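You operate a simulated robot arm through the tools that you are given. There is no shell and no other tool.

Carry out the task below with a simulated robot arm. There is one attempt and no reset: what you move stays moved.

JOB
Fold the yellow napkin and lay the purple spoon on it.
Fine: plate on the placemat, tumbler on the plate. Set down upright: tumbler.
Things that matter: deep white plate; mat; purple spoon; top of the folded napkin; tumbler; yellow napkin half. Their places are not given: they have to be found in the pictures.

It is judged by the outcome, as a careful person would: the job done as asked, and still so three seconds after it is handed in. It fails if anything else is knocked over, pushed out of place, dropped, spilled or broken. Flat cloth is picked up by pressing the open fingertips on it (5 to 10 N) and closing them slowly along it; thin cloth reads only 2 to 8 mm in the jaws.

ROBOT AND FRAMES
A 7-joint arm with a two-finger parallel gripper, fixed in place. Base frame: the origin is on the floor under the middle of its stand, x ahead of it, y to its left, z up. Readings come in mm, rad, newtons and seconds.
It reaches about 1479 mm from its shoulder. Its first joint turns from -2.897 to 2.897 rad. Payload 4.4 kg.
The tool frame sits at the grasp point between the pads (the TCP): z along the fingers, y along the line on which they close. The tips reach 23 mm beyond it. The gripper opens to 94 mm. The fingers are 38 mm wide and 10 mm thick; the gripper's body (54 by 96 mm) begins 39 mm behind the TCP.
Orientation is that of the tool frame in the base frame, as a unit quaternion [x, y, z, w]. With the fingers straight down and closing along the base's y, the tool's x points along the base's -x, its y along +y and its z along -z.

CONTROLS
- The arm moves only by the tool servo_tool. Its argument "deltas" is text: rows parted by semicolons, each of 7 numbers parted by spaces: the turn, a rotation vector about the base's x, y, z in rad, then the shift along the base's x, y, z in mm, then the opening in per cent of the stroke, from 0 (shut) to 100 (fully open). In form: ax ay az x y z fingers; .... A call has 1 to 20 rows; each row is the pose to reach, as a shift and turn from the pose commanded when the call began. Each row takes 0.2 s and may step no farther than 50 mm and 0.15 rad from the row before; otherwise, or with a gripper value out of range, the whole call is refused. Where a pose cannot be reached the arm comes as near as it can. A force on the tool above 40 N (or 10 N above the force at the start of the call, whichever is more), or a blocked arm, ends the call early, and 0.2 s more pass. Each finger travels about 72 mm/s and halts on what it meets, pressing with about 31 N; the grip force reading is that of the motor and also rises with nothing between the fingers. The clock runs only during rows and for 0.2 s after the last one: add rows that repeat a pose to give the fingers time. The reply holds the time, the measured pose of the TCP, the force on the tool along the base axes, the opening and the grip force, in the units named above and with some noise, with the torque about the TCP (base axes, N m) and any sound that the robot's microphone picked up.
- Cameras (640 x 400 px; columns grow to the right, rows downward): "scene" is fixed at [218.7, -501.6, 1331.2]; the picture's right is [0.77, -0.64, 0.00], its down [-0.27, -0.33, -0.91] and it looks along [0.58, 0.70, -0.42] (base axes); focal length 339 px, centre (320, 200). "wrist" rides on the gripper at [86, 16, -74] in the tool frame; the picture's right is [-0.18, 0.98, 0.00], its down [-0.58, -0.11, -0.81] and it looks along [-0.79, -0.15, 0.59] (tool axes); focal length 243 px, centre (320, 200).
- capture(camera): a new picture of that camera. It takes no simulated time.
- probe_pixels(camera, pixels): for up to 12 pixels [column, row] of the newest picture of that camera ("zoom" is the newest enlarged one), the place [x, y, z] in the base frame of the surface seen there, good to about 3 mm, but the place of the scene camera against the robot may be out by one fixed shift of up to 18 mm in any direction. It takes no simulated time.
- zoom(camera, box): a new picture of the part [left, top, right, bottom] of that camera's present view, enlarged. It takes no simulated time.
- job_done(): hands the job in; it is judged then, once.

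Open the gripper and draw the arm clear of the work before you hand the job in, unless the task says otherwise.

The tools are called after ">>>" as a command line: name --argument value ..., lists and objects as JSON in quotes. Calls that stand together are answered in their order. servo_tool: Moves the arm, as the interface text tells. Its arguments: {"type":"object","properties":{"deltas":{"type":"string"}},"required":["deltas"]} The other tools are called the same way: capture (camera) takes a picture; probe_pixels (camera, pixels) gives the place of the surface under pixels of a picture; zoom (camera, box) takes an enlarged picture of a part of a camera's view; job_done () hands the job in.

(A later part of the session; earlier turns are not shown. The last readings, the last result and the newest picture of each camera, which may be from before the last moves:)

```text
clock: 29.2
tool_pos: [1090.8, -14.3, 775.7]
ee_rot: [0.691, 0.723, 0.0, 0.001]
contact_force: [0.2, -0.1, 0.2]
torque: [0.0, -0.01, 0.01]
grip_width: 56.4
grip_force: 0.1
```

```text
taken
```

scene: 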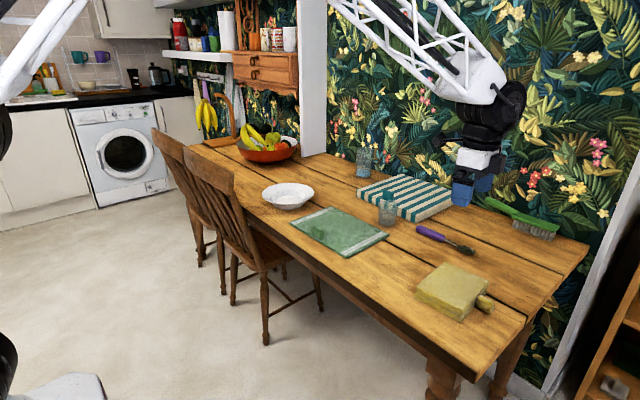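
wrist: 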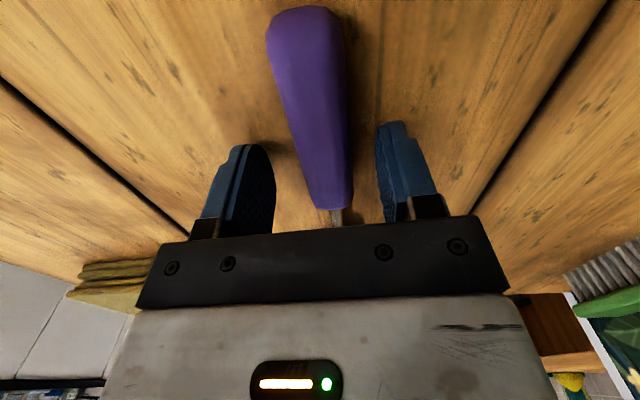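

The handle is between the pads with no contact. I close slowly on it.

>>> servo_tool --deltas "0 0 0 0 0 0 50; 0 0 0 0 0 0 42; 0 0 0 0 0 0 34; 0 0 0 0 0 0 26; 0 0 0 0 0 0 18; 0 0 0 0 0 0 10; 0 0 0 0 0 0 10"

>>> capture --camera "wrist"

```text
clock: 30.8
tool_pos: [1090.9, -15.8, 777.6]
ee_rot: [0.691, 0.723, 0.0, 0.001]
contact_force: [0.7, 0.4, 0.3]
torque: [-0.01, 0.03, 0.03]
grip_width: 25.4
grip_force: 30.7
```

```text
taken
```

wrist: 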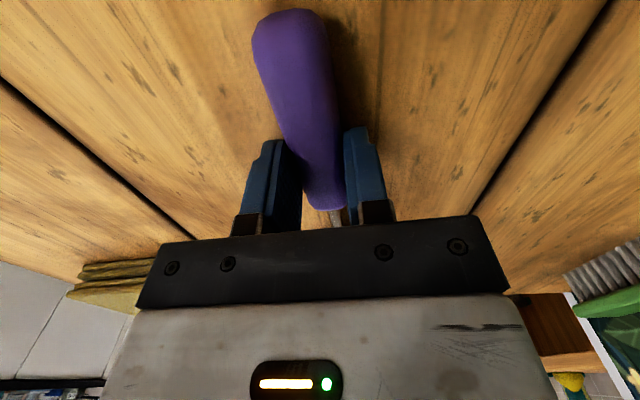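

The handle is gripped (25 mm, 31 N). I lift it straight up.

>>> servo_tool --deltas "0 0 0 0 0 10 5; 0 0 0 0 0 25 5; 0 0 0 0 0 45 5; 0 0 0 0 0 70 5; 0 0 0 0 0 100 5; 0 0 0 0 0 130 5"

>>> capture --camera "wrist"

>>> capture --camera "scene"

```text
clock: 32.2
tool_pos: [1089.5, -14.2, 906.1]
ee_rot: [0.691, 0.723, 0.0, 0.0]
contact_force: [0.3, 0.6, -1.0]
torque: [-0.02, 0.01, 0.0]
grip_width: 25.1
grip_force: 30.8
```

```text
taken
```

wrist: 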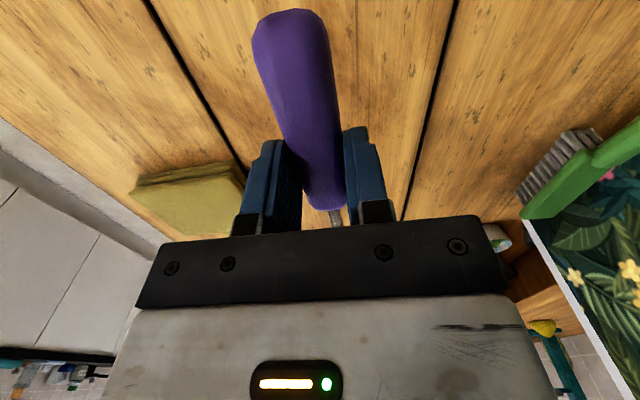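

```text
taken
```

scene: 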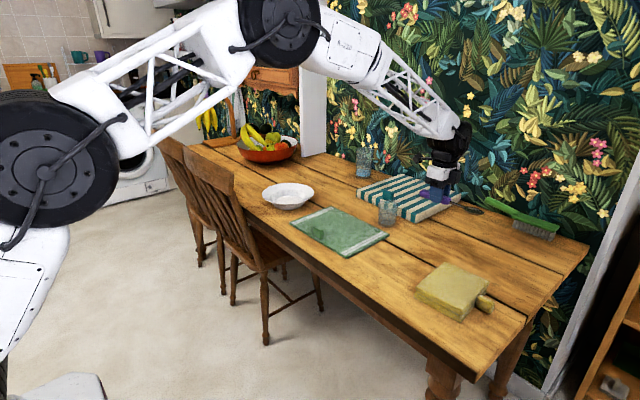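

The spoon is held level. I probe the handle in the grip to know its true angle and height before the transfer.

>>> probe_pixels --camera "wrist" --pixels '[[288, 30], [295, 60], [305, 100], [315, 150], [322, 190], [258, 50], [325, 50], [275, 110], [335, 110], [337, 215]]'

>>> zoom --camera "scene" --box '[390, 130, 510, 230]'

```text
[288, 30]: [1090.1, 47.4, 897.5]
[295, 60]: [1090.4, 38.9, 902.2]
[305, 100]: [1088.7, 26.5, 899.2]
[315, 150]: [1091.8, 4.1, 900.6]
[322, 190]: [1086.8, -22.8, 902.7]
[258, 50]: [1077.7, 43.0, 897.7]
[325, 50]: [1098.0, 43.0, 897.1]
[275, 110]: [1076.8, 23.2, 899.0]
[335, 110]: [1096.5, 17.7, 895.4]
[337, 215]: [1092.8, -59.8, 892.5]
```

```text
4.00 times, centred on (450, 180) of scene
```

zoom: 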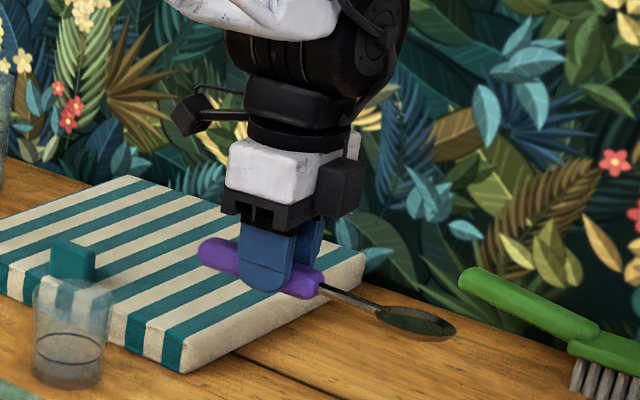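

The spoon sits level, with its bottom about 26 mm below the TCP and its bowl pointing to -87°. I carry it over the napkin at height while turning +60° so that it lies along the napkin's diagonal.

>>> servo_tool --deltas "0 0 0.1163 -20 -15 10 5; 0 0 0.2327 -45 -33 15 5; 0 0 0.349 -72 -52 15 5; 0 0 0.4653 -100 -72 15 5; 0 0 0.5817 -128 -92 15 5; 0 0 0.698 -156 -112 15 5; 0 0 0.8143 -184 -132 15 5; 0 0 0.9307 -210 -152 15 5; 0 0 1.047 -227.7 -164.2 10 5; 0 0 1.047 -227.7 -164.2 0 5; 0 0 1.047 -227.7 -164.2 0 5"

>>> capture --camera "wrist"

>>> zoom --camera "scene" --box '[370, 180, 530, 330]'

```text
clock: 34.6
tool_pos: [862.9, -178.7, 905.8]
ee_rot: [0.236, 0.972, 0.001, 0.001]
contact_force: [-0.2, 0.6, 0.1]
torque: [0.03, 0.02, 0.03]
grip_width: 25.3
grip_force: 30.9
```

```text
taken
```

wrist: 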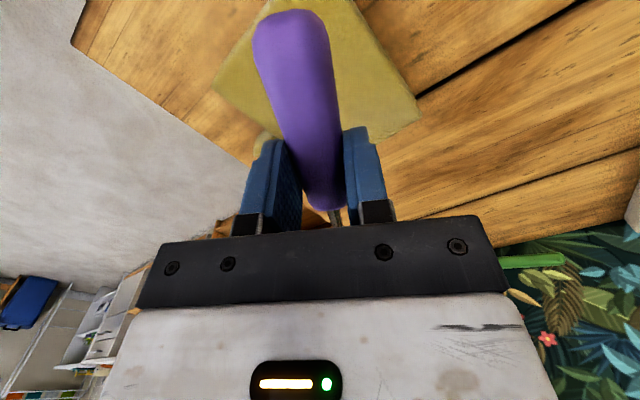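

```text
2.67 times, centred on (450, 255) of scene
```

zoom: 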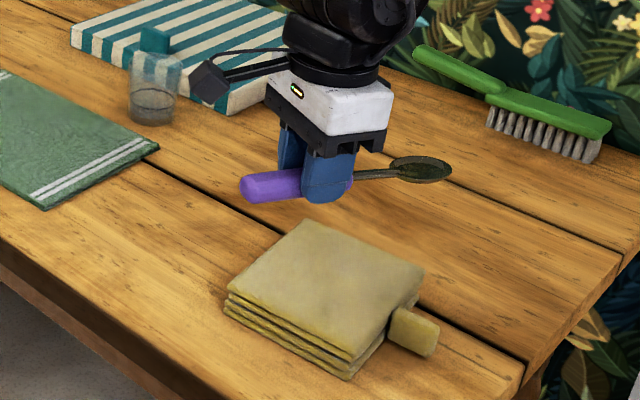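

The spoon is above the napkin as planned. I check the napkin's top height near the landing place before lowering.

>>> probe_pixels --camera "wrist" --pixels '[[240, 80], [390, 100], [360, 50], [225, 90], [410, 100], [350, 5], [240, 30]]'

>>> servo_tool --deltas "0 0 0 0 0 -25 5; 0 0 0 0 0 -50 5; 0 0 0 0 0 -70 5; 0 0 0 0 0 -80 5; 0 0 0 0 0 -80 5"

>>> capture --camera "wrist"

>>> zoom --camera "scene" --box '[390, 210, 510, 330]'

```text
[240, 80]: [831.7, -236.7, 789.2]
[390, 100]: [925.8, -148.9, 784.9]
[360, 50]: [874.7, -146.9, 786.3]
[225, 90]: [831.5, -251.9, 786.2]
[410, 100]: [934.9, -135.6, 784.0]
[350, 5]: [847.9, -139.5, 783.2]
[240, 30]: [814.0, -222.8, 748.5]
```

```text
clock: 35.8
tool_pos: [862.2, -180.5, 825.1]
ee_rot: [0.237, 0.971, 0.001, 0.001]
contact_force: [-0.4, 0.7, -0.2]
torque: [0.02, 0.05, -0.04]
grip_width: 25.3
grip_force: 31.1
```

```text
taken
```

wrist: 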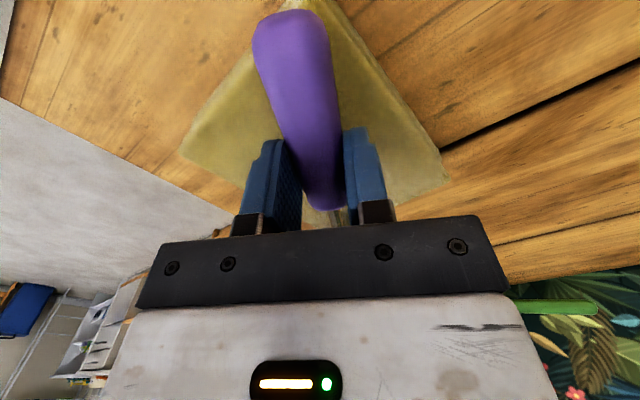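

```text
3.33 times, centred on (450, 270) of scene
```

zoom: 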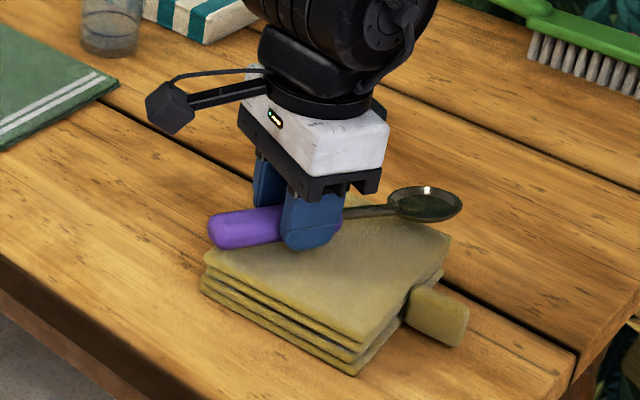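

The spoon is about 14 mm above the cloth. I shift 6 mm toward the robot, so the bowl sits better inside the far edge, and lower to near contact.

>>> servo_tool --deltas "0 0 0 -3 0 -3 5; 0 0 0 -6 0 -6 5; 0 0 0 -6 0 -9 5; 0 0 0 -6 0 -12 5; 0 0 0 -6 0 -12 5"

>>> zoom --camera "scene" --box '[390, 210, 510, 330]'

```text
clock: 37.0
tool_pos: [858.0, -180.8, 813.7]
ee_rot: [0.237, 0.971, 0.0, 0.001]
contact_force: [0.4, -0.5, 0.2]
torque: [-0.01, 0.02, -0.05]
grip_width: 25.3
grip_force: 31.2
```

```text
3.33 times, centred on (450, 270) of scene
```

zoom: 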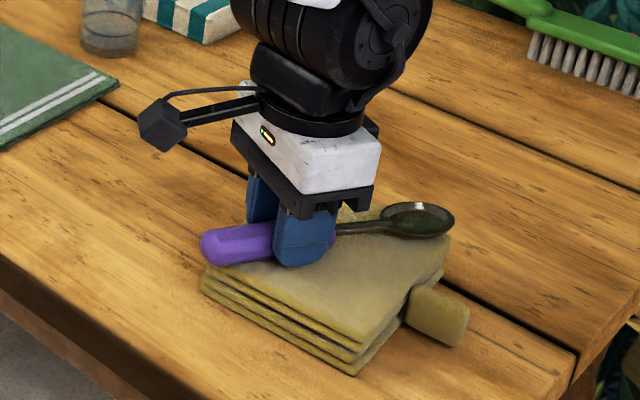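

No contact yet, with the TCP at z 813.7. I lower in 1 mm steps until a small force shows.

>>> servo_tool --deltas "0 0 0 0 0 -1 5; 0 0 0 0 0 -2 5; 0 0 0 0 0 -2.5 5"

```text
clock: 37.8
tool_pos: [856.9, -178.0, 811.6]
ee_rot: [0.237, 0.971, 0.001, 0.002]
contact_force: [0.1, -1.5, 6.0]
torque: [-0.39, -0.53, -0.3]
grip_width: 25.4
grip_force: 31.4
```

Contact shows at 6 N upward, so the spoon rests on the napkin. I open the fingers slowly.

>>> servo_tool --deltas "0 0 0 0 0 0.5 28; 0 0 0 0 0 0.5 34; 0 0 0 0 0 0.5 42; 0 0 0 0 0 0.5 50; 0 0 0 0 0 0.5 60; 0 0 0 0 0 0.5 60"

>>> zoom --camera "scene" --box '[390, 210, 510, 330]'

>>> capture --camera "wrist"

```text
clock: 39.2
tool_pos: [857.7, -179.7, 812.3]
ee_rot: [0.237, 0.971, 0.001, 0.001]
contact_force: [0.2, 0.1, -0.4]
torque: [-0.01, 0.02, 0.01]
grip_width: 56.4
grip_force: 0.2
```

```text
3.33 times, centred on (450, 270) of scene
```

zoom: 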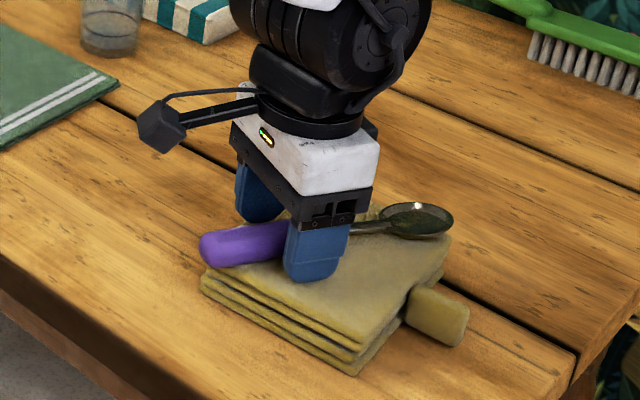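

```text
taken
```

wrist: 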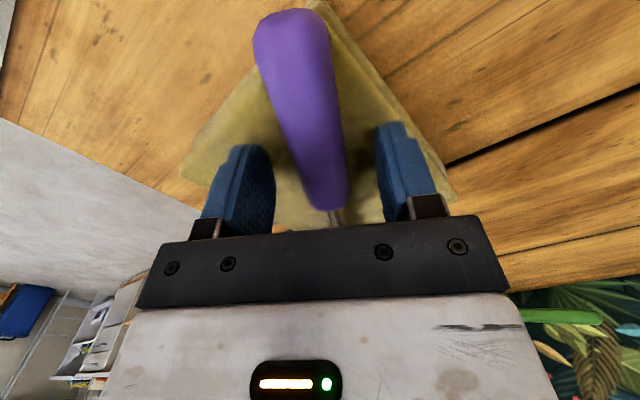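

The spoon rests on the napkin, free of the fingers. I lift straight up and look at the result.

>>> servo_tool --deltas "0 0 0 0 0 10 60; 0 0 0 0 0 30 60; 0 0 0 0 0 60 70; 0 0 0 0 0 100 80; 0 0 0 0 0 145 100; 0 0 0 0 0 190 100; 0 0 0 0 0 220 100"

>>> capture --camera "wrist"

>>> capture --camera "scene"

>>> zoom --camera "scene" --box '[390, 210, 510, 330]'

```text
clock: 40.8
tool_pos: [858.6, -182.7, 1032.3]
ee_rot: [0.237, 0.971, 0.001, 0.001]
contact_force: [-0.5, 0.3, -0.2]
torque: [0.02, 0.01, 0.03]
grip_width: 94.0
grip_force: 0.0
```

```text
taken
```

wrist: 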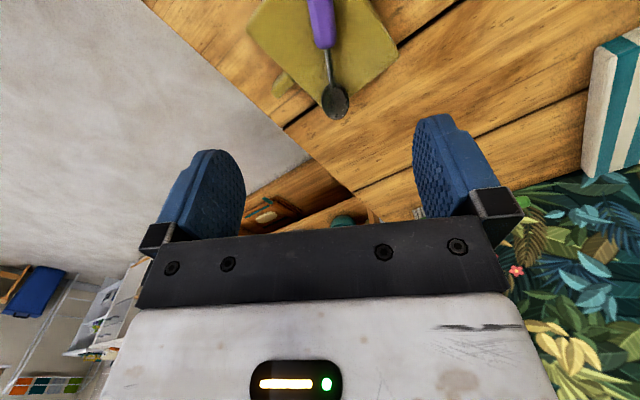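

```text
taken
```

scene: 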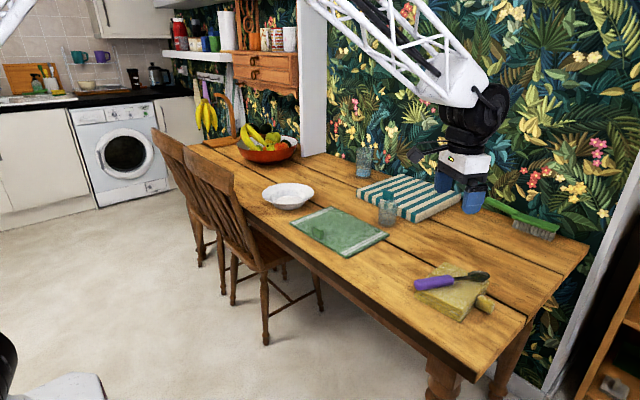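

```text
3.33 times, centred on (450, 270) of scene
```

zoom: 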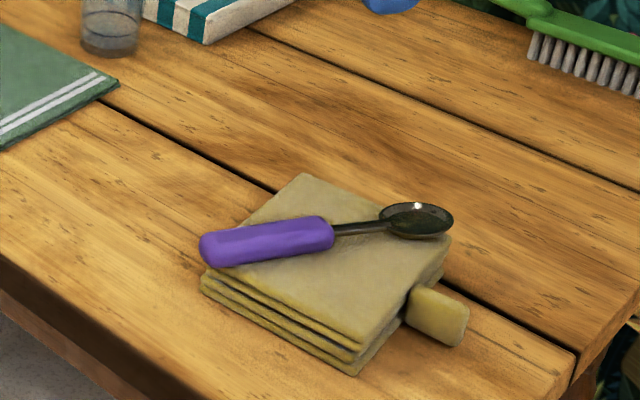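

The spoon lies well on the folded napkin. Next is the plate: I move the arm left at height and turn the tool back to its starting heading to view the plate and mat.

>>> servo_tool --deltas "0 0 0.032 -9 43 -2 100; 0 0 0.064 -18 87 -4 100; 0 0 0.096 -28 130 -6 100; 0 0 0.128 -37 174 -8 100; 0 0 0.16 -46 217 -10 100; 0 0 0.192 -55 261 -12 100; 0 0 0.224 -64 304 -14 100; 0 0 0.256 -74 348 -16 100; 0 0 0.288 -83 391 -18 100; 0 0 0.32 -92 435 -20 100; 0 0 0.352 -101 478 -22 100; 0 0 0.384 -110 522 -24 100; 0 0 0.416 -120 565 -27 100; 0 0 0.448 -129 609 -30 100; 0 0 0.4765 -138 650 -32 100; 0 0 0.4765 -138 650 -32 100"

>>> capture --camera "wrist"

>>> capture --camera "scene"

```text
clock: 44.2
tool_pos: [716.3, 471.7, 998.7]
ee_rot: [0.001, 1.0, 0.001, 0.001]
contact_force: [-0.1, 0.7, -0.2]
torque: [0.04, 0.01, -0.02]
grip_width: 94.2
grip_force: 0.1
```

```text
taken
```

wrist: 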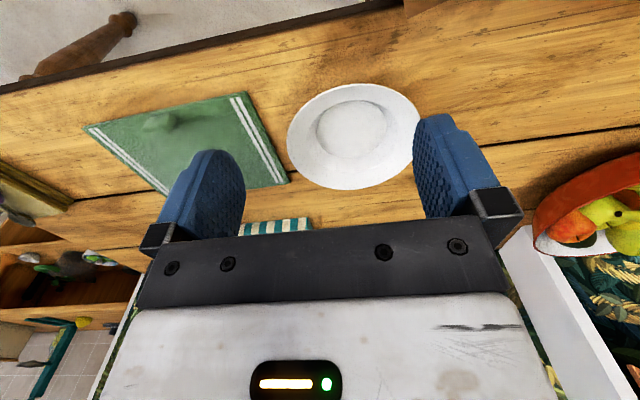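

```text
taken
```

scene: 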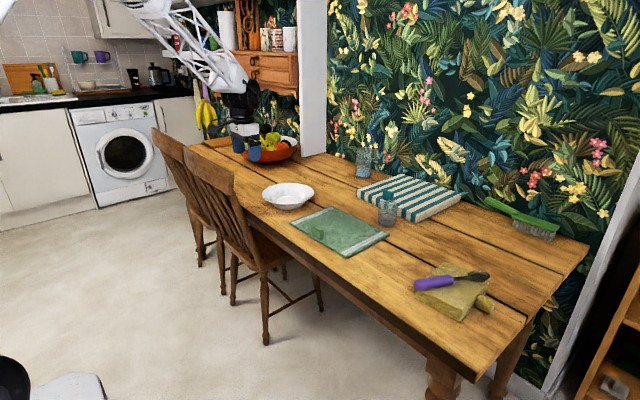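

The plate is at (353,135) in the wrist picture and the mat at (190,145). I enlarge both and probe the rim, well and mat corners.

>>> zoom --camera "wrist" --box '[270, 70, 430, 200]'

>>> probe_pixels --camera "zoom" --pixels '[[55, 185], [140, 65], [335, 42], [500, 120], [490, 240], [370, 365], [160, 330], [65, 260], [300, 190], [210, 150], [350, 290], [400, 130]]'

>>> zoom --camera "wrist" --box '[70, 80, 300, 220]'

>>> probe_pixels --camera "zoom" --pixels '[[50, 135], [470, 40], [600, 280], [260, 300], [260, 115], [240, 110], [280, 112], [260, 130], [300, 200], [220, 140], [440, 100], [330, 60]]'

```text
3.08 times, centred on (350, 135) of wrist
```

zoom: 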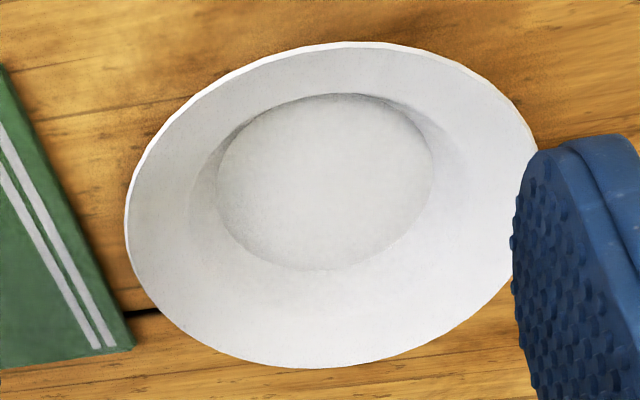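

```text
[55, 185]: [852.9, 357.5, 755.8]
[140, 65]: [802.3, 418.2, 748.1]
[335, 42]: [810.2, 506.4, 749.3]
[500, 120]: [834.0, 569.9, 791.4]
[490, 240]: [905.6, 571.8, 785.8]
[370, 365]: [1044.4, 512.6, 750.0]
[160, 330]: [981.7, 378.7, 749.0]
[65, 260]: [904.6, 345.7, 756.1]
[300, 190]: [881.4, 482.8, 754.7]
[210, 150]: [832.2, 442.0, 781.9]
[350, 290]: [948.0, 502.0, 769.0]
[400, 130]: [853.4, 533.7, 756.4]
```

```text
2.78 times, centred on (185, 150) of wrist
```

zoom: 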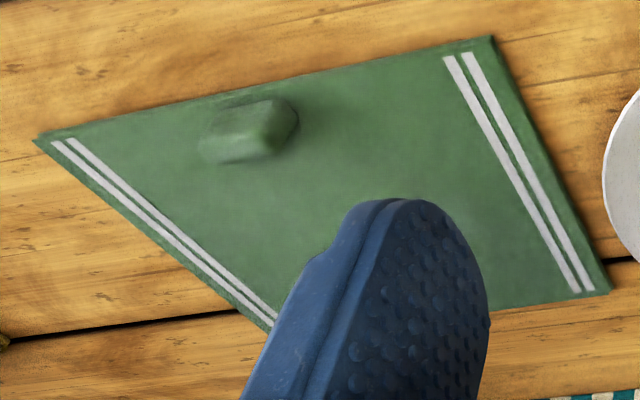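

```text
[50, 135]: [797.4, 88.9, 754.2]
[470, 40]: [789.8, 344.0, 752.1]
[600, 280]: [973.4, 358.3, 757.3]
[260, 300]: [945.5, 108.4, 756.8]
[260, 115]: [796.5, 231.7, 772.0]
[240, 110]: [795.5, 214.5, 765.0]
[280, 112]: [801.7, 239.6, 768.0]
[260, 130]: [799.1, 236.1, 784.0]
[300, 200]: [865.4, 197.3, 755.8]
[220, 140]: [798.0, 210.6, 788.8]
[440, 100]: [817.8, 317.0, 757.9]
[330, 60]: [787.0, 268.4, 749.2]
```

The mat spans roughly x 793–978, y 85–355, with its top at z≈757 and a tab standing at its near edge around (799,225). I enlarge the plate again and probe just inside its rim all around.

>>> zoom --camera "wrist" --box '[270, 70, 430, 200]'

>>> probe_pixels --camera "zoom" --pixels '[[132, 220], [150, 150], [220, 85], [340, 48], [440, 65], [515, 115], [500, 280], [420, 335], [300, 360], [190, 325], [140, 270], [150, 215]]'

>>> probe_pixels --camera "zoom" --pixels '[[170, 210], [190, 205], [210, 200], [225, 195], [250, 190], [340, 70], [340, 90], [340, 110], [325, 180], [310, 250], [308, 275], [304, 320]]'

```text
3.08 times, centred on (350, 135) of wrist
```

zoom: 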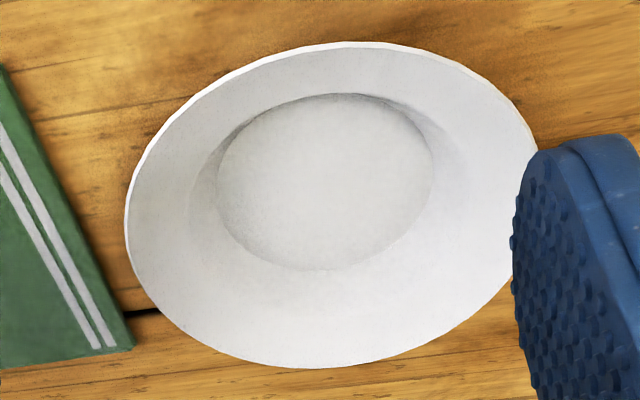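

```text
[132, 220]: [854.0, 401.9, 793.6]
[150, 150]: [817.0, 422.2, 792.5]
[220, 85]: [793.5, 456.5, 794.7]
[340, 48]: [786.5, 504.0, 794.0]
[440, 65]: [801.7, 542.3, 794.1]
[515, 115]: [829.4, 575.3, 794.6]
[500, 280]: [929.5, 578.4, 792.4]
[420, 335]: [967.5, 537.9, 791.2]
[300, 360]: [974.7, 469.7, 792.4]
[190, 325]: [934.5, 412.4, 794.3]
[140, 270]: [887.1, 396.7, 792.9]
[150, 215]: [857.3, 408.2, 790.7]
```

```text
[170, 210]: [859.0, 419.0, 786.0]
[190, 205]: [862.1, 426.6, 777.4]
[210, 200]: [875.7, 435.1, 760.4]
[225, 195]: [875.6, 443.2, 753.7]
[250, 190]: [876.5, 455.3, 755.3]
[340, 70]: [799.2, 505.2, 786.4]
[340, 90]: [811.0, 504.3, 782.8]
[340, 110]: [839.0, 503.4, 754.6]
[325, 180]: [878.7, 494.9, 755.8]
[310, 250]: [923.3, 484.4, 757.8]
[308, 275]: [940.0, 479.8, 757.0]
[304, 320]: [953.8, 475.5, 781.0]
```

The plate centre is about (881,494), rim radius ≈97 at z≈794, with a sloping flange, so I will grip the rim from the -y side with the tool about 35° below horizontal. First I measure the mat's tab and the chairs with the scene camera.

>>> zoom --camera "scene" --box '[280, 190, 400, 270]'

>>> probe_pixels --camera "zoom" --pixels '[[185, 215], [200, 205], [215, 215], [195, 235], [210, 240], [180, 225], [220, 225], [180, 245], [225, 250], [150, 200], [260, 260], [205, 200]]'

>>> probe_pixels --camera "scene" --pixels '[[160, 135], [188, 150], [230, 165], [205, 160], [240, 200], [265, 250], [182, 142], [268, 232], [228, 180], [289, 200], [270, 250]]'

```text
5.00 times, centred on (340, 230) of scene
```

zoom: 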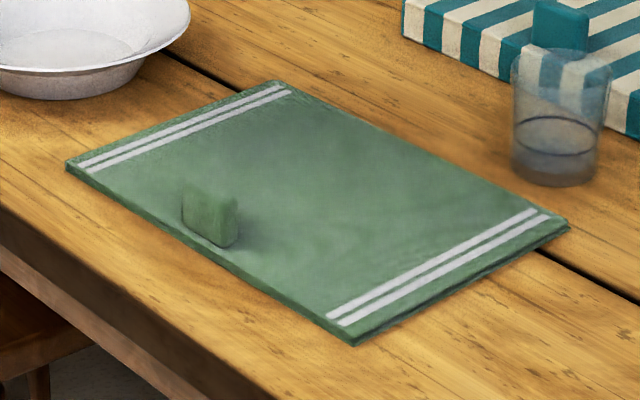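

```text
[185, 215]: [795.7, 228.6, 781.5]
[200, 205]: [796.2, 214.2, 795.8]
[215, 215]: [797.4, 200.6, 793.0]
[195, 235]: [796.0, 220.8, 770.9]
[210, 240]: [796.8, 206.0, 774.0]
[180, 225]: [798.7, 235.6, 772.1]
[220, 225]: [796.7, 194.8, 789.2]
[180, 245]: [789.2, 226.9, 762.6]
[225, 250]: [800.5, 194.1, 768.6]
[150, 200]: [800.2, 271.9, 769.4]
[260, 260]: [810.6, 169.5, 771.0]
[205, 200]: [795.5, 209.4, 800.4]
```

```text
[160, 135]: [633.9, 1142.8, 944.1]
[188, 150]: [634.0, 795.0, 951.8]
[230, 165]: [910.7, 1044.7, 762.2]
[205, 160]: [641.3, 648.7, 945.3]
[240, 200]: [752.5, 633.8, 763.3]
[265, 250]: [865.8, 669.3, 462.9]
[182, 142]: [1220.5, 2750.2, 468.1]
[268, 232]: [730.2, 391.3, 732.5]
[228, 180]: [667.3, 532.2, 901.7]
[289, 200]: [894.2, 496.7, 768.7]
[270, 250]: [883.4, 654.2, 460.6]
```

Chair backs stand at x≈635–670, y>530, so the -y side approach is clear of them. The mat's tab is at x≈796–809, y≈200–240, top z≈787. I tilt the tool +55° about x and move to a pre-grasp point on the -y side of the plate.

>>> servo_tool --deltas "0.12 0 0 20 -22 -4 60; 0.24 0 0 41 -43 -8 50; 0.36 0 0 62 -65 -14 40; 0.48 0 0 83 -86 -20 28; 0.6 0 0 103 -108 -28 28; 0.72 0 0 124 -130 -36 28; 0.84 0 0 145 -152 -44 28; 0.96 0 0 165 -172 -50 28; 0.96 0 0 165 -172 -50 28"

>>> capture --camera "wrist"

>>> capture --camera "scene"

```text
clock: 46.2
tool_pos: [884.7, 298.5, 952.7]
ee_rot: [0.002, 0.886, 0.463, 0.001]
contact_force: [0.3, -0.6, -0.4]
torque: [-0.01, 0.04, 0.02]
grip_width: 26.3
grip_force: 0.1
```

```text
taken
```

wrist: 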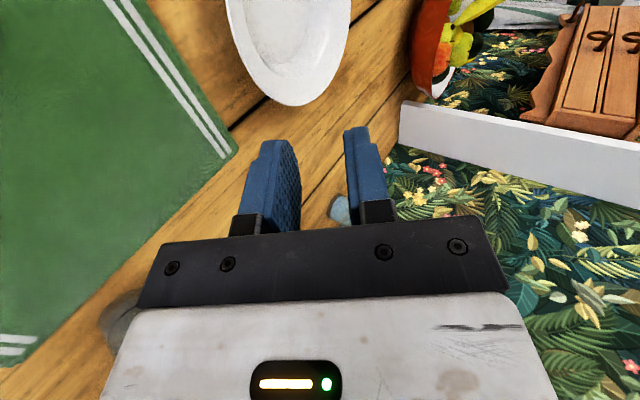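

```text
taken
```

scene: 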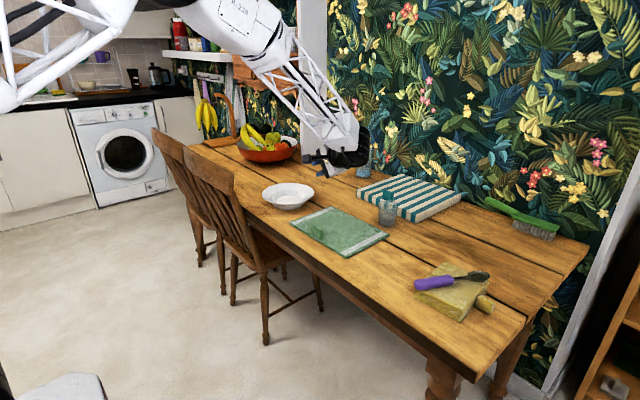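

The tool is tilted as intended (55° about x, opening 26 mm). I descend to the approach line, about 95 mm back from the rim.

>>> servo_tool --deltas "0 0 0 -1 6 -27 28; 0 0 0 -2 12 -54 28; 0 0 0 -3 18 -80 28; 0 0 0 -3.7 23.5 -105.7 28; 0 0 0 -3.7 23.5 -105.7 28"

>>> capture --camera "wrist"

>>> zoom --camera "scene" --box '[240, 130, 400, 250]'

```text
clock: 47.4
tool_pos: [881.7, 320.9, 845.5]
ee_rot: [0.001, 0.887, 0.463, 0.0]
contact_force: [0.4, 0.5, -0.5]
torque: [0.0, -0.03, 0.01]
grip_width: 26.2
grip_force: 0.0
```

```text
taken
```

wrist: 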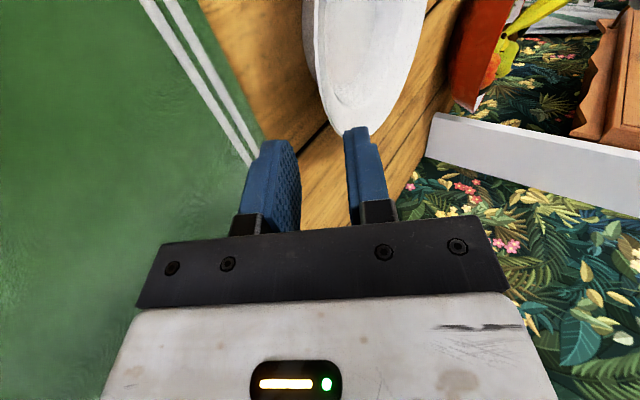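

```text
3.33 times, centred on (320, 190) of scene
```

zoom: 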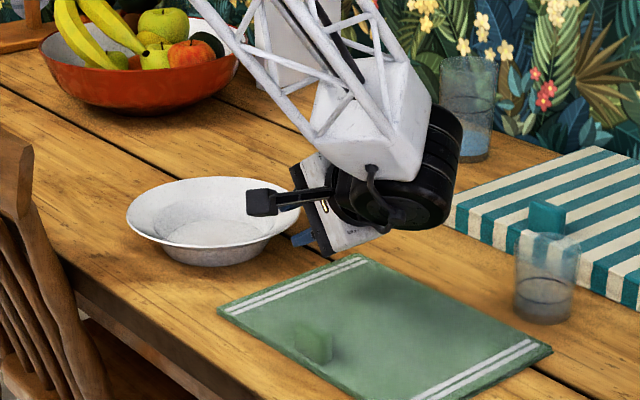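

The plate's near rim appears at (345,125) between and slightly beyond the fingers. I probe it for the exact rim position.

>>> probe_pixels --camera "wrist" --pixels '[[330, 100], [345, 120], [355, 128], [375, 120], [320, 70], [308, 30], [350, 60], [400, 90], [420, 30], [330, 20], [370, 90], [360, 110]]'

>>> zoom --camera "wrist" --box '[240, 0, 460, 240]'

```text
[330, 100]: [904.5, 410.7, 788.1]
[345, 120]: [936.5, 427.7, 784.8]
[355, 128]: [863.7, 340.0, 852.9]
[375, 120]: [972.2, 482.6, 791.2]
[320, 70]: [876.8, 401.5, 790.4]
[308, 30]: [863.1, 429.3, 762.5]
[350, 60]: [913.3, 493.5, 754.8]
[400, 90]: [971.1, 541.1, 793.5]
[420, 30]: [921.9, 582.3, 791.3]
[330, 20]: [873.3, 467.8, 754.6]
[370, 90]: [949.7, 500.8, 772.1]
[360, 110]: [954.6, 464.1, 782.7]
```

```text
1.67 times, centred on (350, 120) of wrist
```

zoom: 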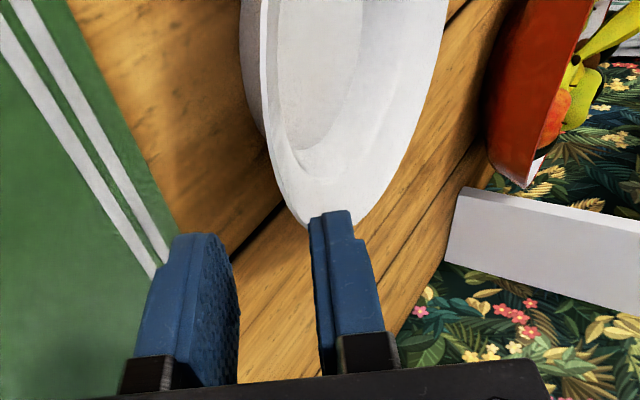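

The rim edge is at about (880,398,792), as computed. I advance 60 mm along the finger direction toward it and check.

>>> servo_tool --deltas "0 0 0 -0.2 12 -8 28; 0 0 0 -0.4 25 -17 28; 0 0 0 -0.6 37 -25 28; 0 0 0 -0.7 49 -33 28; 0 0 0 -0.7 49 -33 28"

>>> capture --camera "wrist"

>>> zoom --camera "scene" --box '[250, 150, 370, 240]'

```text
clock: 48.6
tool_pos: [879.6, 370.3, 811.9]
ee_rot: [0.001, 0.887, 0.462, 0.0]
contact_force: [0.5, 0.3, 0.3]
torque: [-0.02, 0.02, -0.01]
grip_width: 26.4
grip_force: 0.0
```

```text
taken
```

wrist: 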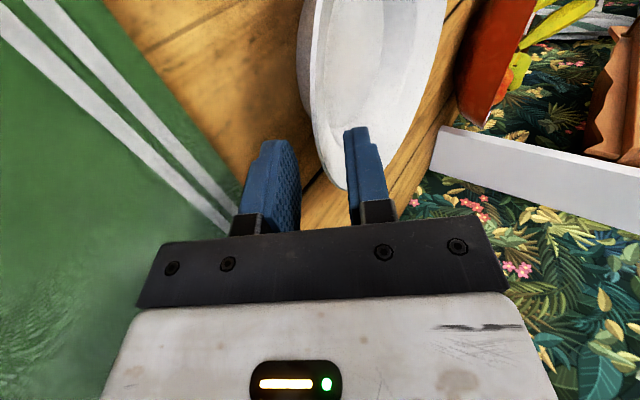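

```text
4.44 times, centred on (310, 195) of scene
```

zoom: 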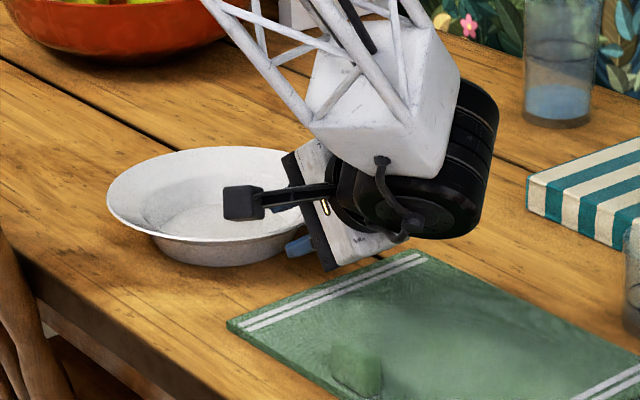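

The rim enters between the two fingers: the lower finger is below it and the upper finger is inside the bowl. I advance the remaining 39 mm.

>>> servo_tool --deltas "0 0 0 0.5 9 -6 28; 0 0 0 1 18 -12 28; 0 0 0 1 26 -17.5 28; 0 0 0 1 32.5 -22 28; 0 0 0 1 32.5 -22 28"

>>> capture --camera "wrist"

>>> zoom --camera "scene" --box '[250, 150, 370, 240]'

```text
clock: 49.8
tool_pos: [879.5, 404.3, 790.0]
ee_rot: [0.001, 0.887, 0.463, 0.001]
contact_force: [0.2, -0.5, 0.2]
torque: [-0.01, 0.02, -0.01]
grip_width: 26.3
grip_force: 0.0
```

```text
taken
```

wrist: 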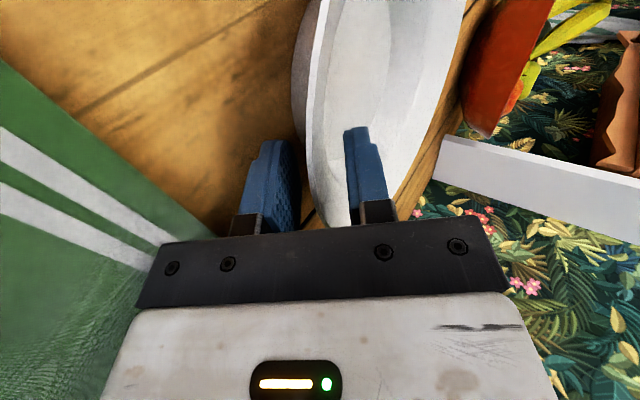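

```text
4.44 times, centred on (310, 195) of scene
```

zoom: 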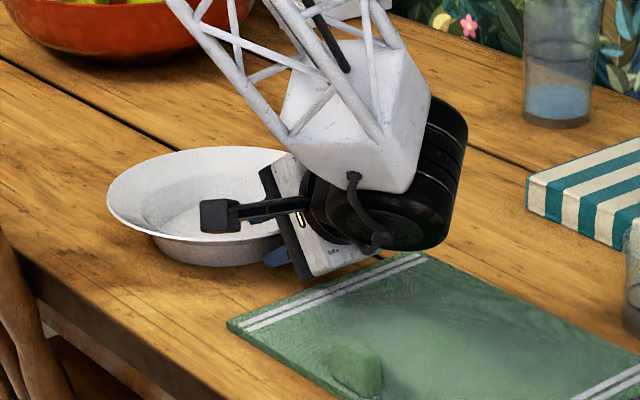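

The rim is between the pads without contact. I close the fingers slowly on it.

>>> servo_tool --deltas "0 0 0 0 0 0 22; 0 0 0 0 0 0 17; 0 0 0 0 0 0 13; 0 0 0 0 0 0 9; 0 0 0 0 0 0 5; 0 0 0 0 0 0 0; 0 0 0 0 0 0 0"

>>> capture --camera "wrist"

>>> zoom --camera "scene" --box '[250, 150, 370, 240]'

```text
clock: 51.4
tool_pos: [880.7, 403.1, 788.7]
ee_rot: [0.001, 0.887, 0.462, 0.001]
contact_force: [0.1, 0.2, 0.1]
torque: [-0.03, 0.19, 0.02]
grip_width: 16.0
grip_force: 31.4
```

```text
taken
```

wrist: 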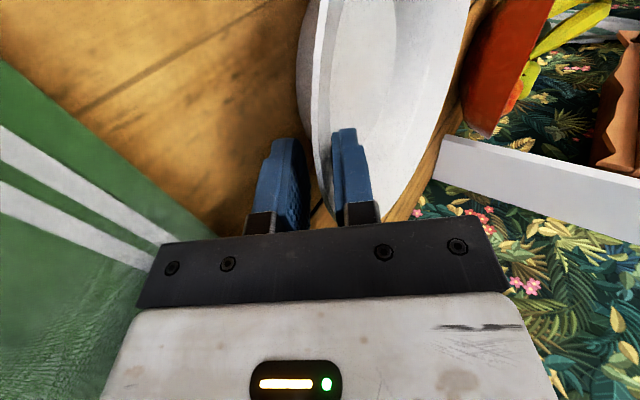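

```text
4.44 times, centred on (310, 195) of scene
```

zoom: 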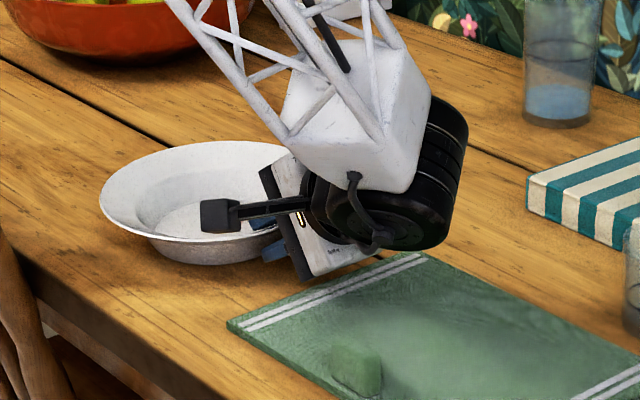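

The rim is clamped at 16 mm with 31 N and the plate shifted only slightly. I lift 25 mm slowly and check how it hangs.

>>> servo_tool --deltas "0 0 0 0 0 4 0; 0 0 0 0 0 9 0; 0 0 0 0 0 15 0; 0 0 0 0 0 25 0; 0 0 0 0 0 25 0"

>>> capture --camera "wrist"

>>> zoom --camera "scene" --box '[250, 150, 370, 240]'

```text
clock: 52.6
tool_pos: [881.8, 404.0, 813.7]
ee_rot: [0.001, 0.886, 0.463, 0.0]
contact_force: [-0.3, -0.1, -2.8]
torque: [-0.28, 0.02, -0.01]
grip_width: 15.7
grip_force: 31.1
```

```text
taken
```

wrist: 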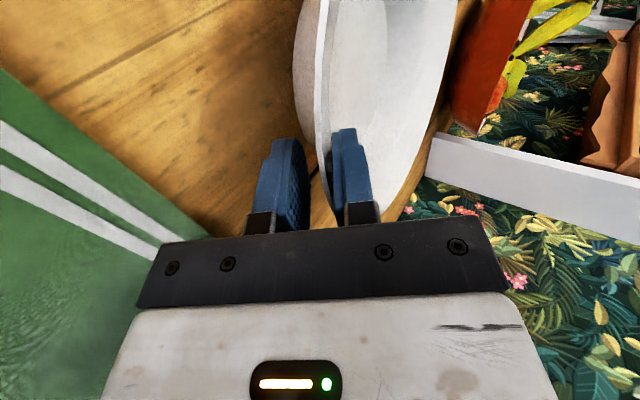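

```text
4.44 times, centred on (310, 195) of scene
```

zoom: 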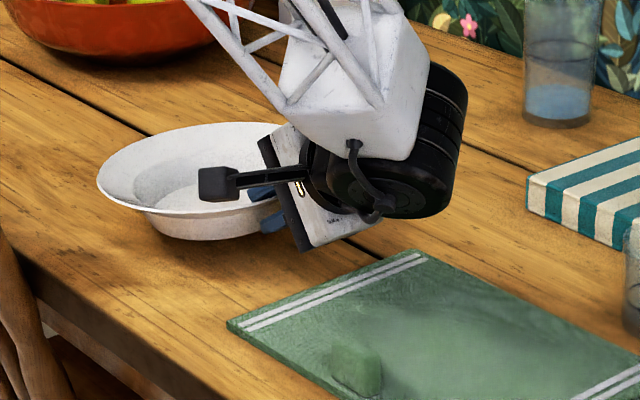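

The plate is lifted (about 0.28 kg) and held. I probe its rim to measure its tilt.

>>> probe_pixels --camera "wrist" --pixels '[[322, 30], [320, 100], [322, 150], [455, 30], [440, 90], [410, 160], [445, 60], [425, 125], [350, 30], [360, 60], [395, 60], [380, 120]]'

>>> probe_pixels --camera "zoom" --pixels '[[100, 180], [110, 160], [150, 140], [200, 126], [250, 126], [275, 130], [130, 205], [180, 212], [230, 208], [170, 180], [190, 190], [200, 235]]'

```text
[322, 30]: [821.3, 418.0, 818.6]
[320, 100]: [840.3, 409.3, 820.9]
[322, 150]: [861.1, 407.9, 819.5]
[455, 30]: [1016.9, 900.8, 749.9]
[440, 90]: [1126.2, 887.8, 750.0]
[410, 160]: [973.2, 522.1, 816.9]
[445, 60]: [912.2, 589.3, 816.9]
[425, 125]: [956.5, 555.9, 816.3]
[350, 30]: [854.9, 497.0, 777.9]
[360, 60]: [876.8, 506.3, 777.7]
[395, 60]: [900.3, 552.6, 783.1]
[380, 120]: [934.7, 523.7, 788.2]
```

```text
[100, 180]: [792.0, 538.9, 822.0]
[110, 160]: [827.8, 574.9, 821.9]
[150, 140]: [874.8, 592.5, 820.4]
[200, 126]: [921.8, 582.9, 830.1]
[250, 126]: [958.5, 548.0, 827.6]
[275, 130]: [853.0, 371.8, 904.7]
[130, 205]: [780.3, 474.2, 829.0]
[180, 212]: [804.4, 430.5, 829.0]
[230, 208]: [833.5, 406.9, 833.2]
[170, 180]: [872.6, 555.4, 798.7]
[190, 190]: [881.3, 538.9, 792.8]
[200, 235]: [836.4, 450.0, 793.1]
```

The plate hangs nearly level (about 1° down at the far side), its centre 94 mm beyond the TCP and its base about 40 mm below the TCP. I check the lowest point of the wrist joint before carrying the plate over the mat.

>>> probe_pixels --camera "zoom" --pixels '[[420, 205], [440, 180], [400, 205], [380, 215], [455, 150], [310, 245], [345, 235], [300, 200], [218, 185], [205, 195], [375, 180], [430, 120]]'

```text
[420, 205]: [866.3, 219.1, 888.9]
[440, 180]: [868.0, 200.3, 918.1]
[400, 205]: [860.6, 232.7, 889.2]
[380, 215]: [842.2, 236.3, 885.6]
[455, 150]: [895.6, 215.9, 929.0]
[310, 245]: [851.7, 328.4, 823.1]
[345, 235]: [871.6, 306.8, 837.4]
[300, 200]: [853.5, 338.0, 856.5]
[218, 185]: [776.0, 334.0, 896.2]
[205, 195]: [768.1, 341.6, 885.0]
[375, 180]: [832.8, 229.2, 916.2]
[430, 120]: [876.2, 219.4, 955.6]
```

The wrist joint stays about 60 mm above the TCP level, so the path is clear. I raise the plate and carry it gently over the mat to centre about (898,220).

>>> servo_tool --deltas "0 0 0 0 0 12 0; 0.005 0 0 0 0 30 0; 0.01 0 0 0 -5 45 0; 0.015 0 0 1 -20 50 0; 0.015 0 0 3 -45 50 0; 0.015 0 0 5 -75 50 0; 0.015 0 0 7 -105 50 0; 0.015 0 0 9 -135 50 0; 0.015 0 0 11 -165 50 0; 0.015 0 0 13 -195 50 0; 0.015 0 0 15 -225 50 0; 0.015 0 0 17 -250 50 0; 0.015 0 0 18 -268 50 0; 0.015 0 0 18 -278 50 0; 0.015 0 0 18 -278 50 0"

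>>> capture --camera "wrist"

>>> capture --camera "scene"

>>> zoom --camera "scene" --box '[270, 150, 430, 270]'

```text
clock: 55.8
tool_pos: [898.2, 126.6, 862.6]
ee_rot: [0.001, 0.883, 0.47, 0.001]
contact_force: [1.5, 0.2, -2.4]
torque: [-0.26, 0.0, 0.03]
grip_width: 15.7
grip_force: 30.8
```

```text
taken
```

wrist: 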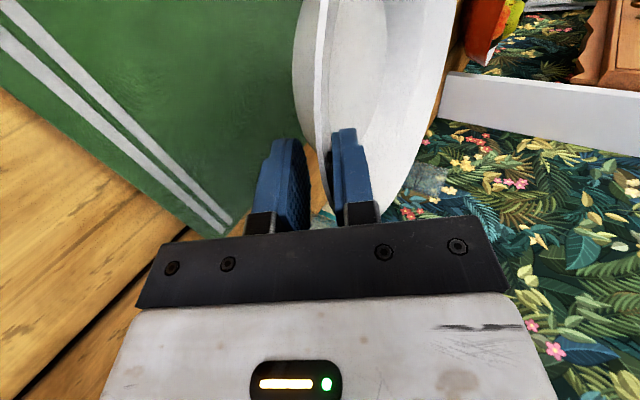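

```text
taken
```

scene: 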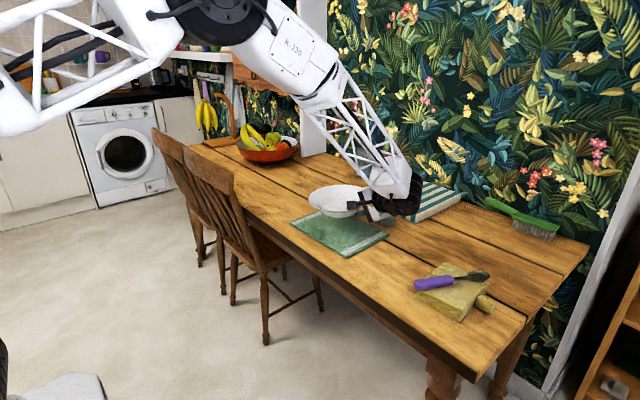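

```text
3.33 times, centred on (350, 210) of scene
```

zoom: 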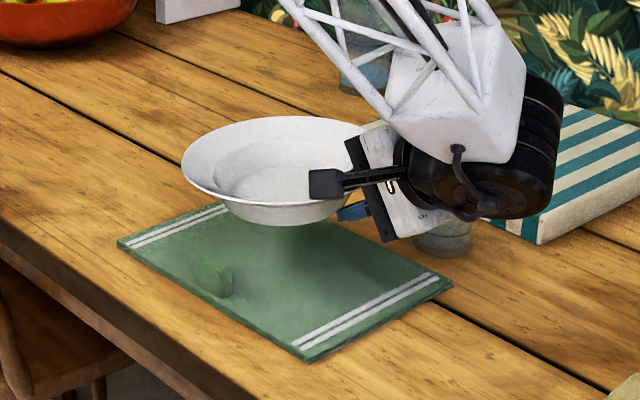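

The plate hovers over the mat. I probe its rim and well, and the mat's stripes, to check the centre before lowering.

>>> probe_pixels --camera "wrist" --pixels '[[322, 30], [320, 100], [322, 150], [405, 160], [438, 60], [420, 125], [350, 40], [360, 70], [380, 60], [445, 30], [230, 215], [100, 60]]'

>>> probe_pixels --camera "zoom" --pixels '[[185, 165], [205, 142], [240, 125], [280, 118], [330, 122], [200, 190], [240, 203], [290, 204], [215, 280], [225, 270], [300, 345], [440, 285]]'

```text
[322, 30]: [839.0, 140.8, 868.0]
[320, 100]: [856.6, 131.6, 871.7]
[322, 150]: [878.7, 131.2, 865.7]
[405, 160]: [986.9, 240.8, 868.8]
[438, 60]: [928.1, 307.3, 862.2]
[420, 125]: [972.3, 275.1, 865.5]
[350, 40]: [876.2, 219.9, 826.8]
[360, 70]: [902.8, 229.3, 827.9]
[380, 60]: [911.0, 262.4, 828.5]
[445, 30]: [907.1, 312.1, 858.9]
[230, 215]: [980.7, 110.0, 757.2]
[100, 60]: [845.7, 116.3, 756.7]
```

```text
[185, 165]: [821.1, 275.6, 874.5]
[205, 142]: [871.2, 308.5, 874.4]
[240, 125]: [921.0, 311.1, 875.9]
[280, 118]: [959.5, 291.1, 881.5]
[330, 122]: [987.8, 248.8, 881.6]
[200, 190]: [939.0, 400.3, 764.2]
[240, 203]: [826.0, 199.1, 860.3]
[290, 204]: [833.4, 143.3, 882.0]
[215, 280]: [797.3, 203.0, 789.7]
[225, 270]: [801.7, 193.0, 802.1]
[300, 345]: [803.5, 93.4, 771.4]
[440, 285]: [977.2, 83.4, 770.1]
```

The centre is about (893.5,220) and the plate sags about 2.6° toward +y and 1.5° in x. I correct the tilt, shift +4 mm in x and descend 50 mm.

>>> servo_tool --deltas "0.015 0.008 0 1 0 -5 0; 0.03 0.016 0 2 0 -15 0; 0.045 0.025 0 4 0 -28 0; 0.045 0.025 0 4 0 -40 0; 0.045 0.025 0 4 0 -50 0; 0.045 0.025 0 4 0 -50 0"

>>> capture --camera "wrist"

>>> zoom --camera "scene" --box '[280, 170, 420, 270]'

>>> probe_pixels --camera "wrist" --pixels '[[322, 30], [320, 100], [322, 150], [405, 160], [438, 60], [420, 125], [350, 40], [360, 70], [380, 60], [445, 30], [345, 20], [370, 100]]'

```text
clock: 57.2
tool_pos: [904.0, 124.7, 814.4]
ee_rot: [0.006, 0.872, 0.489, -0.01]
contact_force: [0.7, -0.2, -3.4]
torque: [-0.26, 0.03, 0.01]
grip_width: 16.0
grip_force: 30.8
```

```text
taken
```

wrist: 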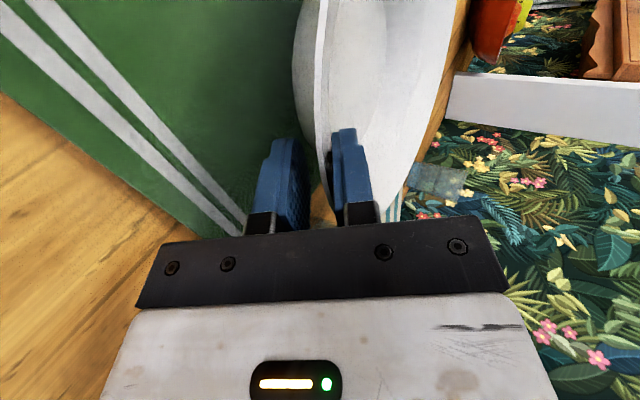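

```text
4.00 times, centred on (350, 220) of scene
```

zoom: 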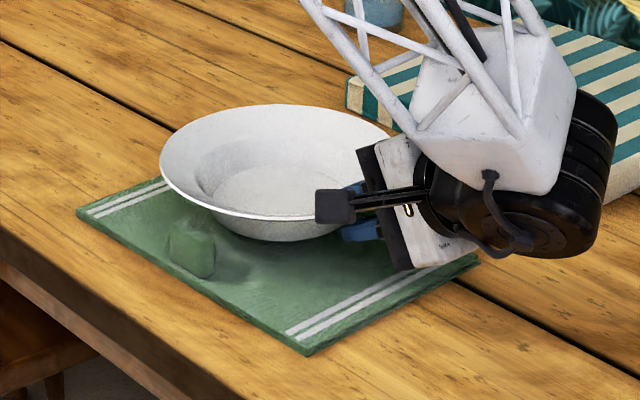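

```text
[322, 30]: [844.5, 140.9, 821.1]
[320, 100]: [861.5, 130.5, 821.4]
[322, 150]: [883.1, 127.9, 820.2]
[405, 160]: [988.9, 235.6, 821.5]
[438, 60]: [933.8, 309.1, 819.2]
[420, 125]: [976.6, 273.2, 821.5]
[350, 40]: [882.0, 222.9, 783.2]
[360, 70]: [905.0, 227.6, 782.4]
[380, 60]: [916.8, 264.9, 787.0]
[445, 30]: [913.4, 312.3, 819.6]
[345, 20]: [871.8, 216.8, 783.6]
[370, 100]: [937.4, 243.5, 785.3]
```

The plate is level (rim at z≈820 all round) and centred at about (898,220), with its base near z 778. I lower 17 mm, then feel for the mat.

>>> servo_tool --deltas "0 0 0 0 0 -5 0; 0 0 0 0 0 -10 0; 0 0 0 0 0 -14 0; 0 0 0 0 0 -17 0; 0 0 0 0 0 -17 0"

>>> zoom --camera "scene" --box '[280, 170, 420, 270]'

```text
clock: 58.4
tool_pos: [903.6, 126.0, 798.2]
ee_rot: [0.007, 0.872, 0.489, -0.011]
contact_force: [0.3, -0.5, -2.1]
torque: [-0.31, 0.02, -0.02]
grip_width: 15.9
grip_force: 30.6
```

```text
4.00 times, centred on (350, 220) of scene
```

zoom: 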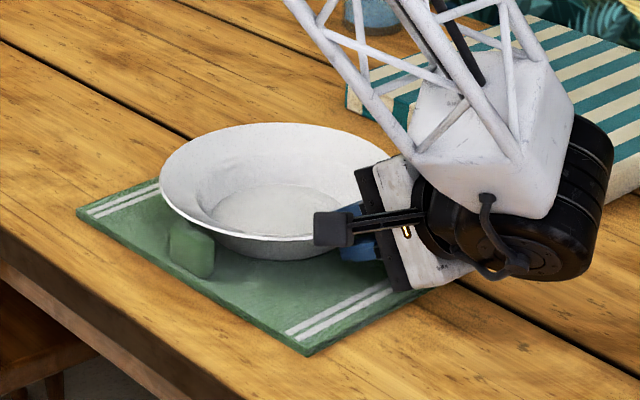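

The plate still hangs freely, and the tab clears the rim. I lower in 1 mm steps to feel the contact.

>>> servo_tool --deltas "0 0 0 0 0 -1 0; 0 0 0 0 0 -2 0; 0 0 0 0 0 -3 0"

```text
clock: 59.2
tool_pos: [903.4, 125.5, 794.6]
ee_rot: [0.007, 0.872, 0.49, -0.011]
contact_force: [-1.4, -2.1, 4.1]
torque: [0.09, 0.37, 0.2]
grip_width: 15.9
grip_force: 30.8
```

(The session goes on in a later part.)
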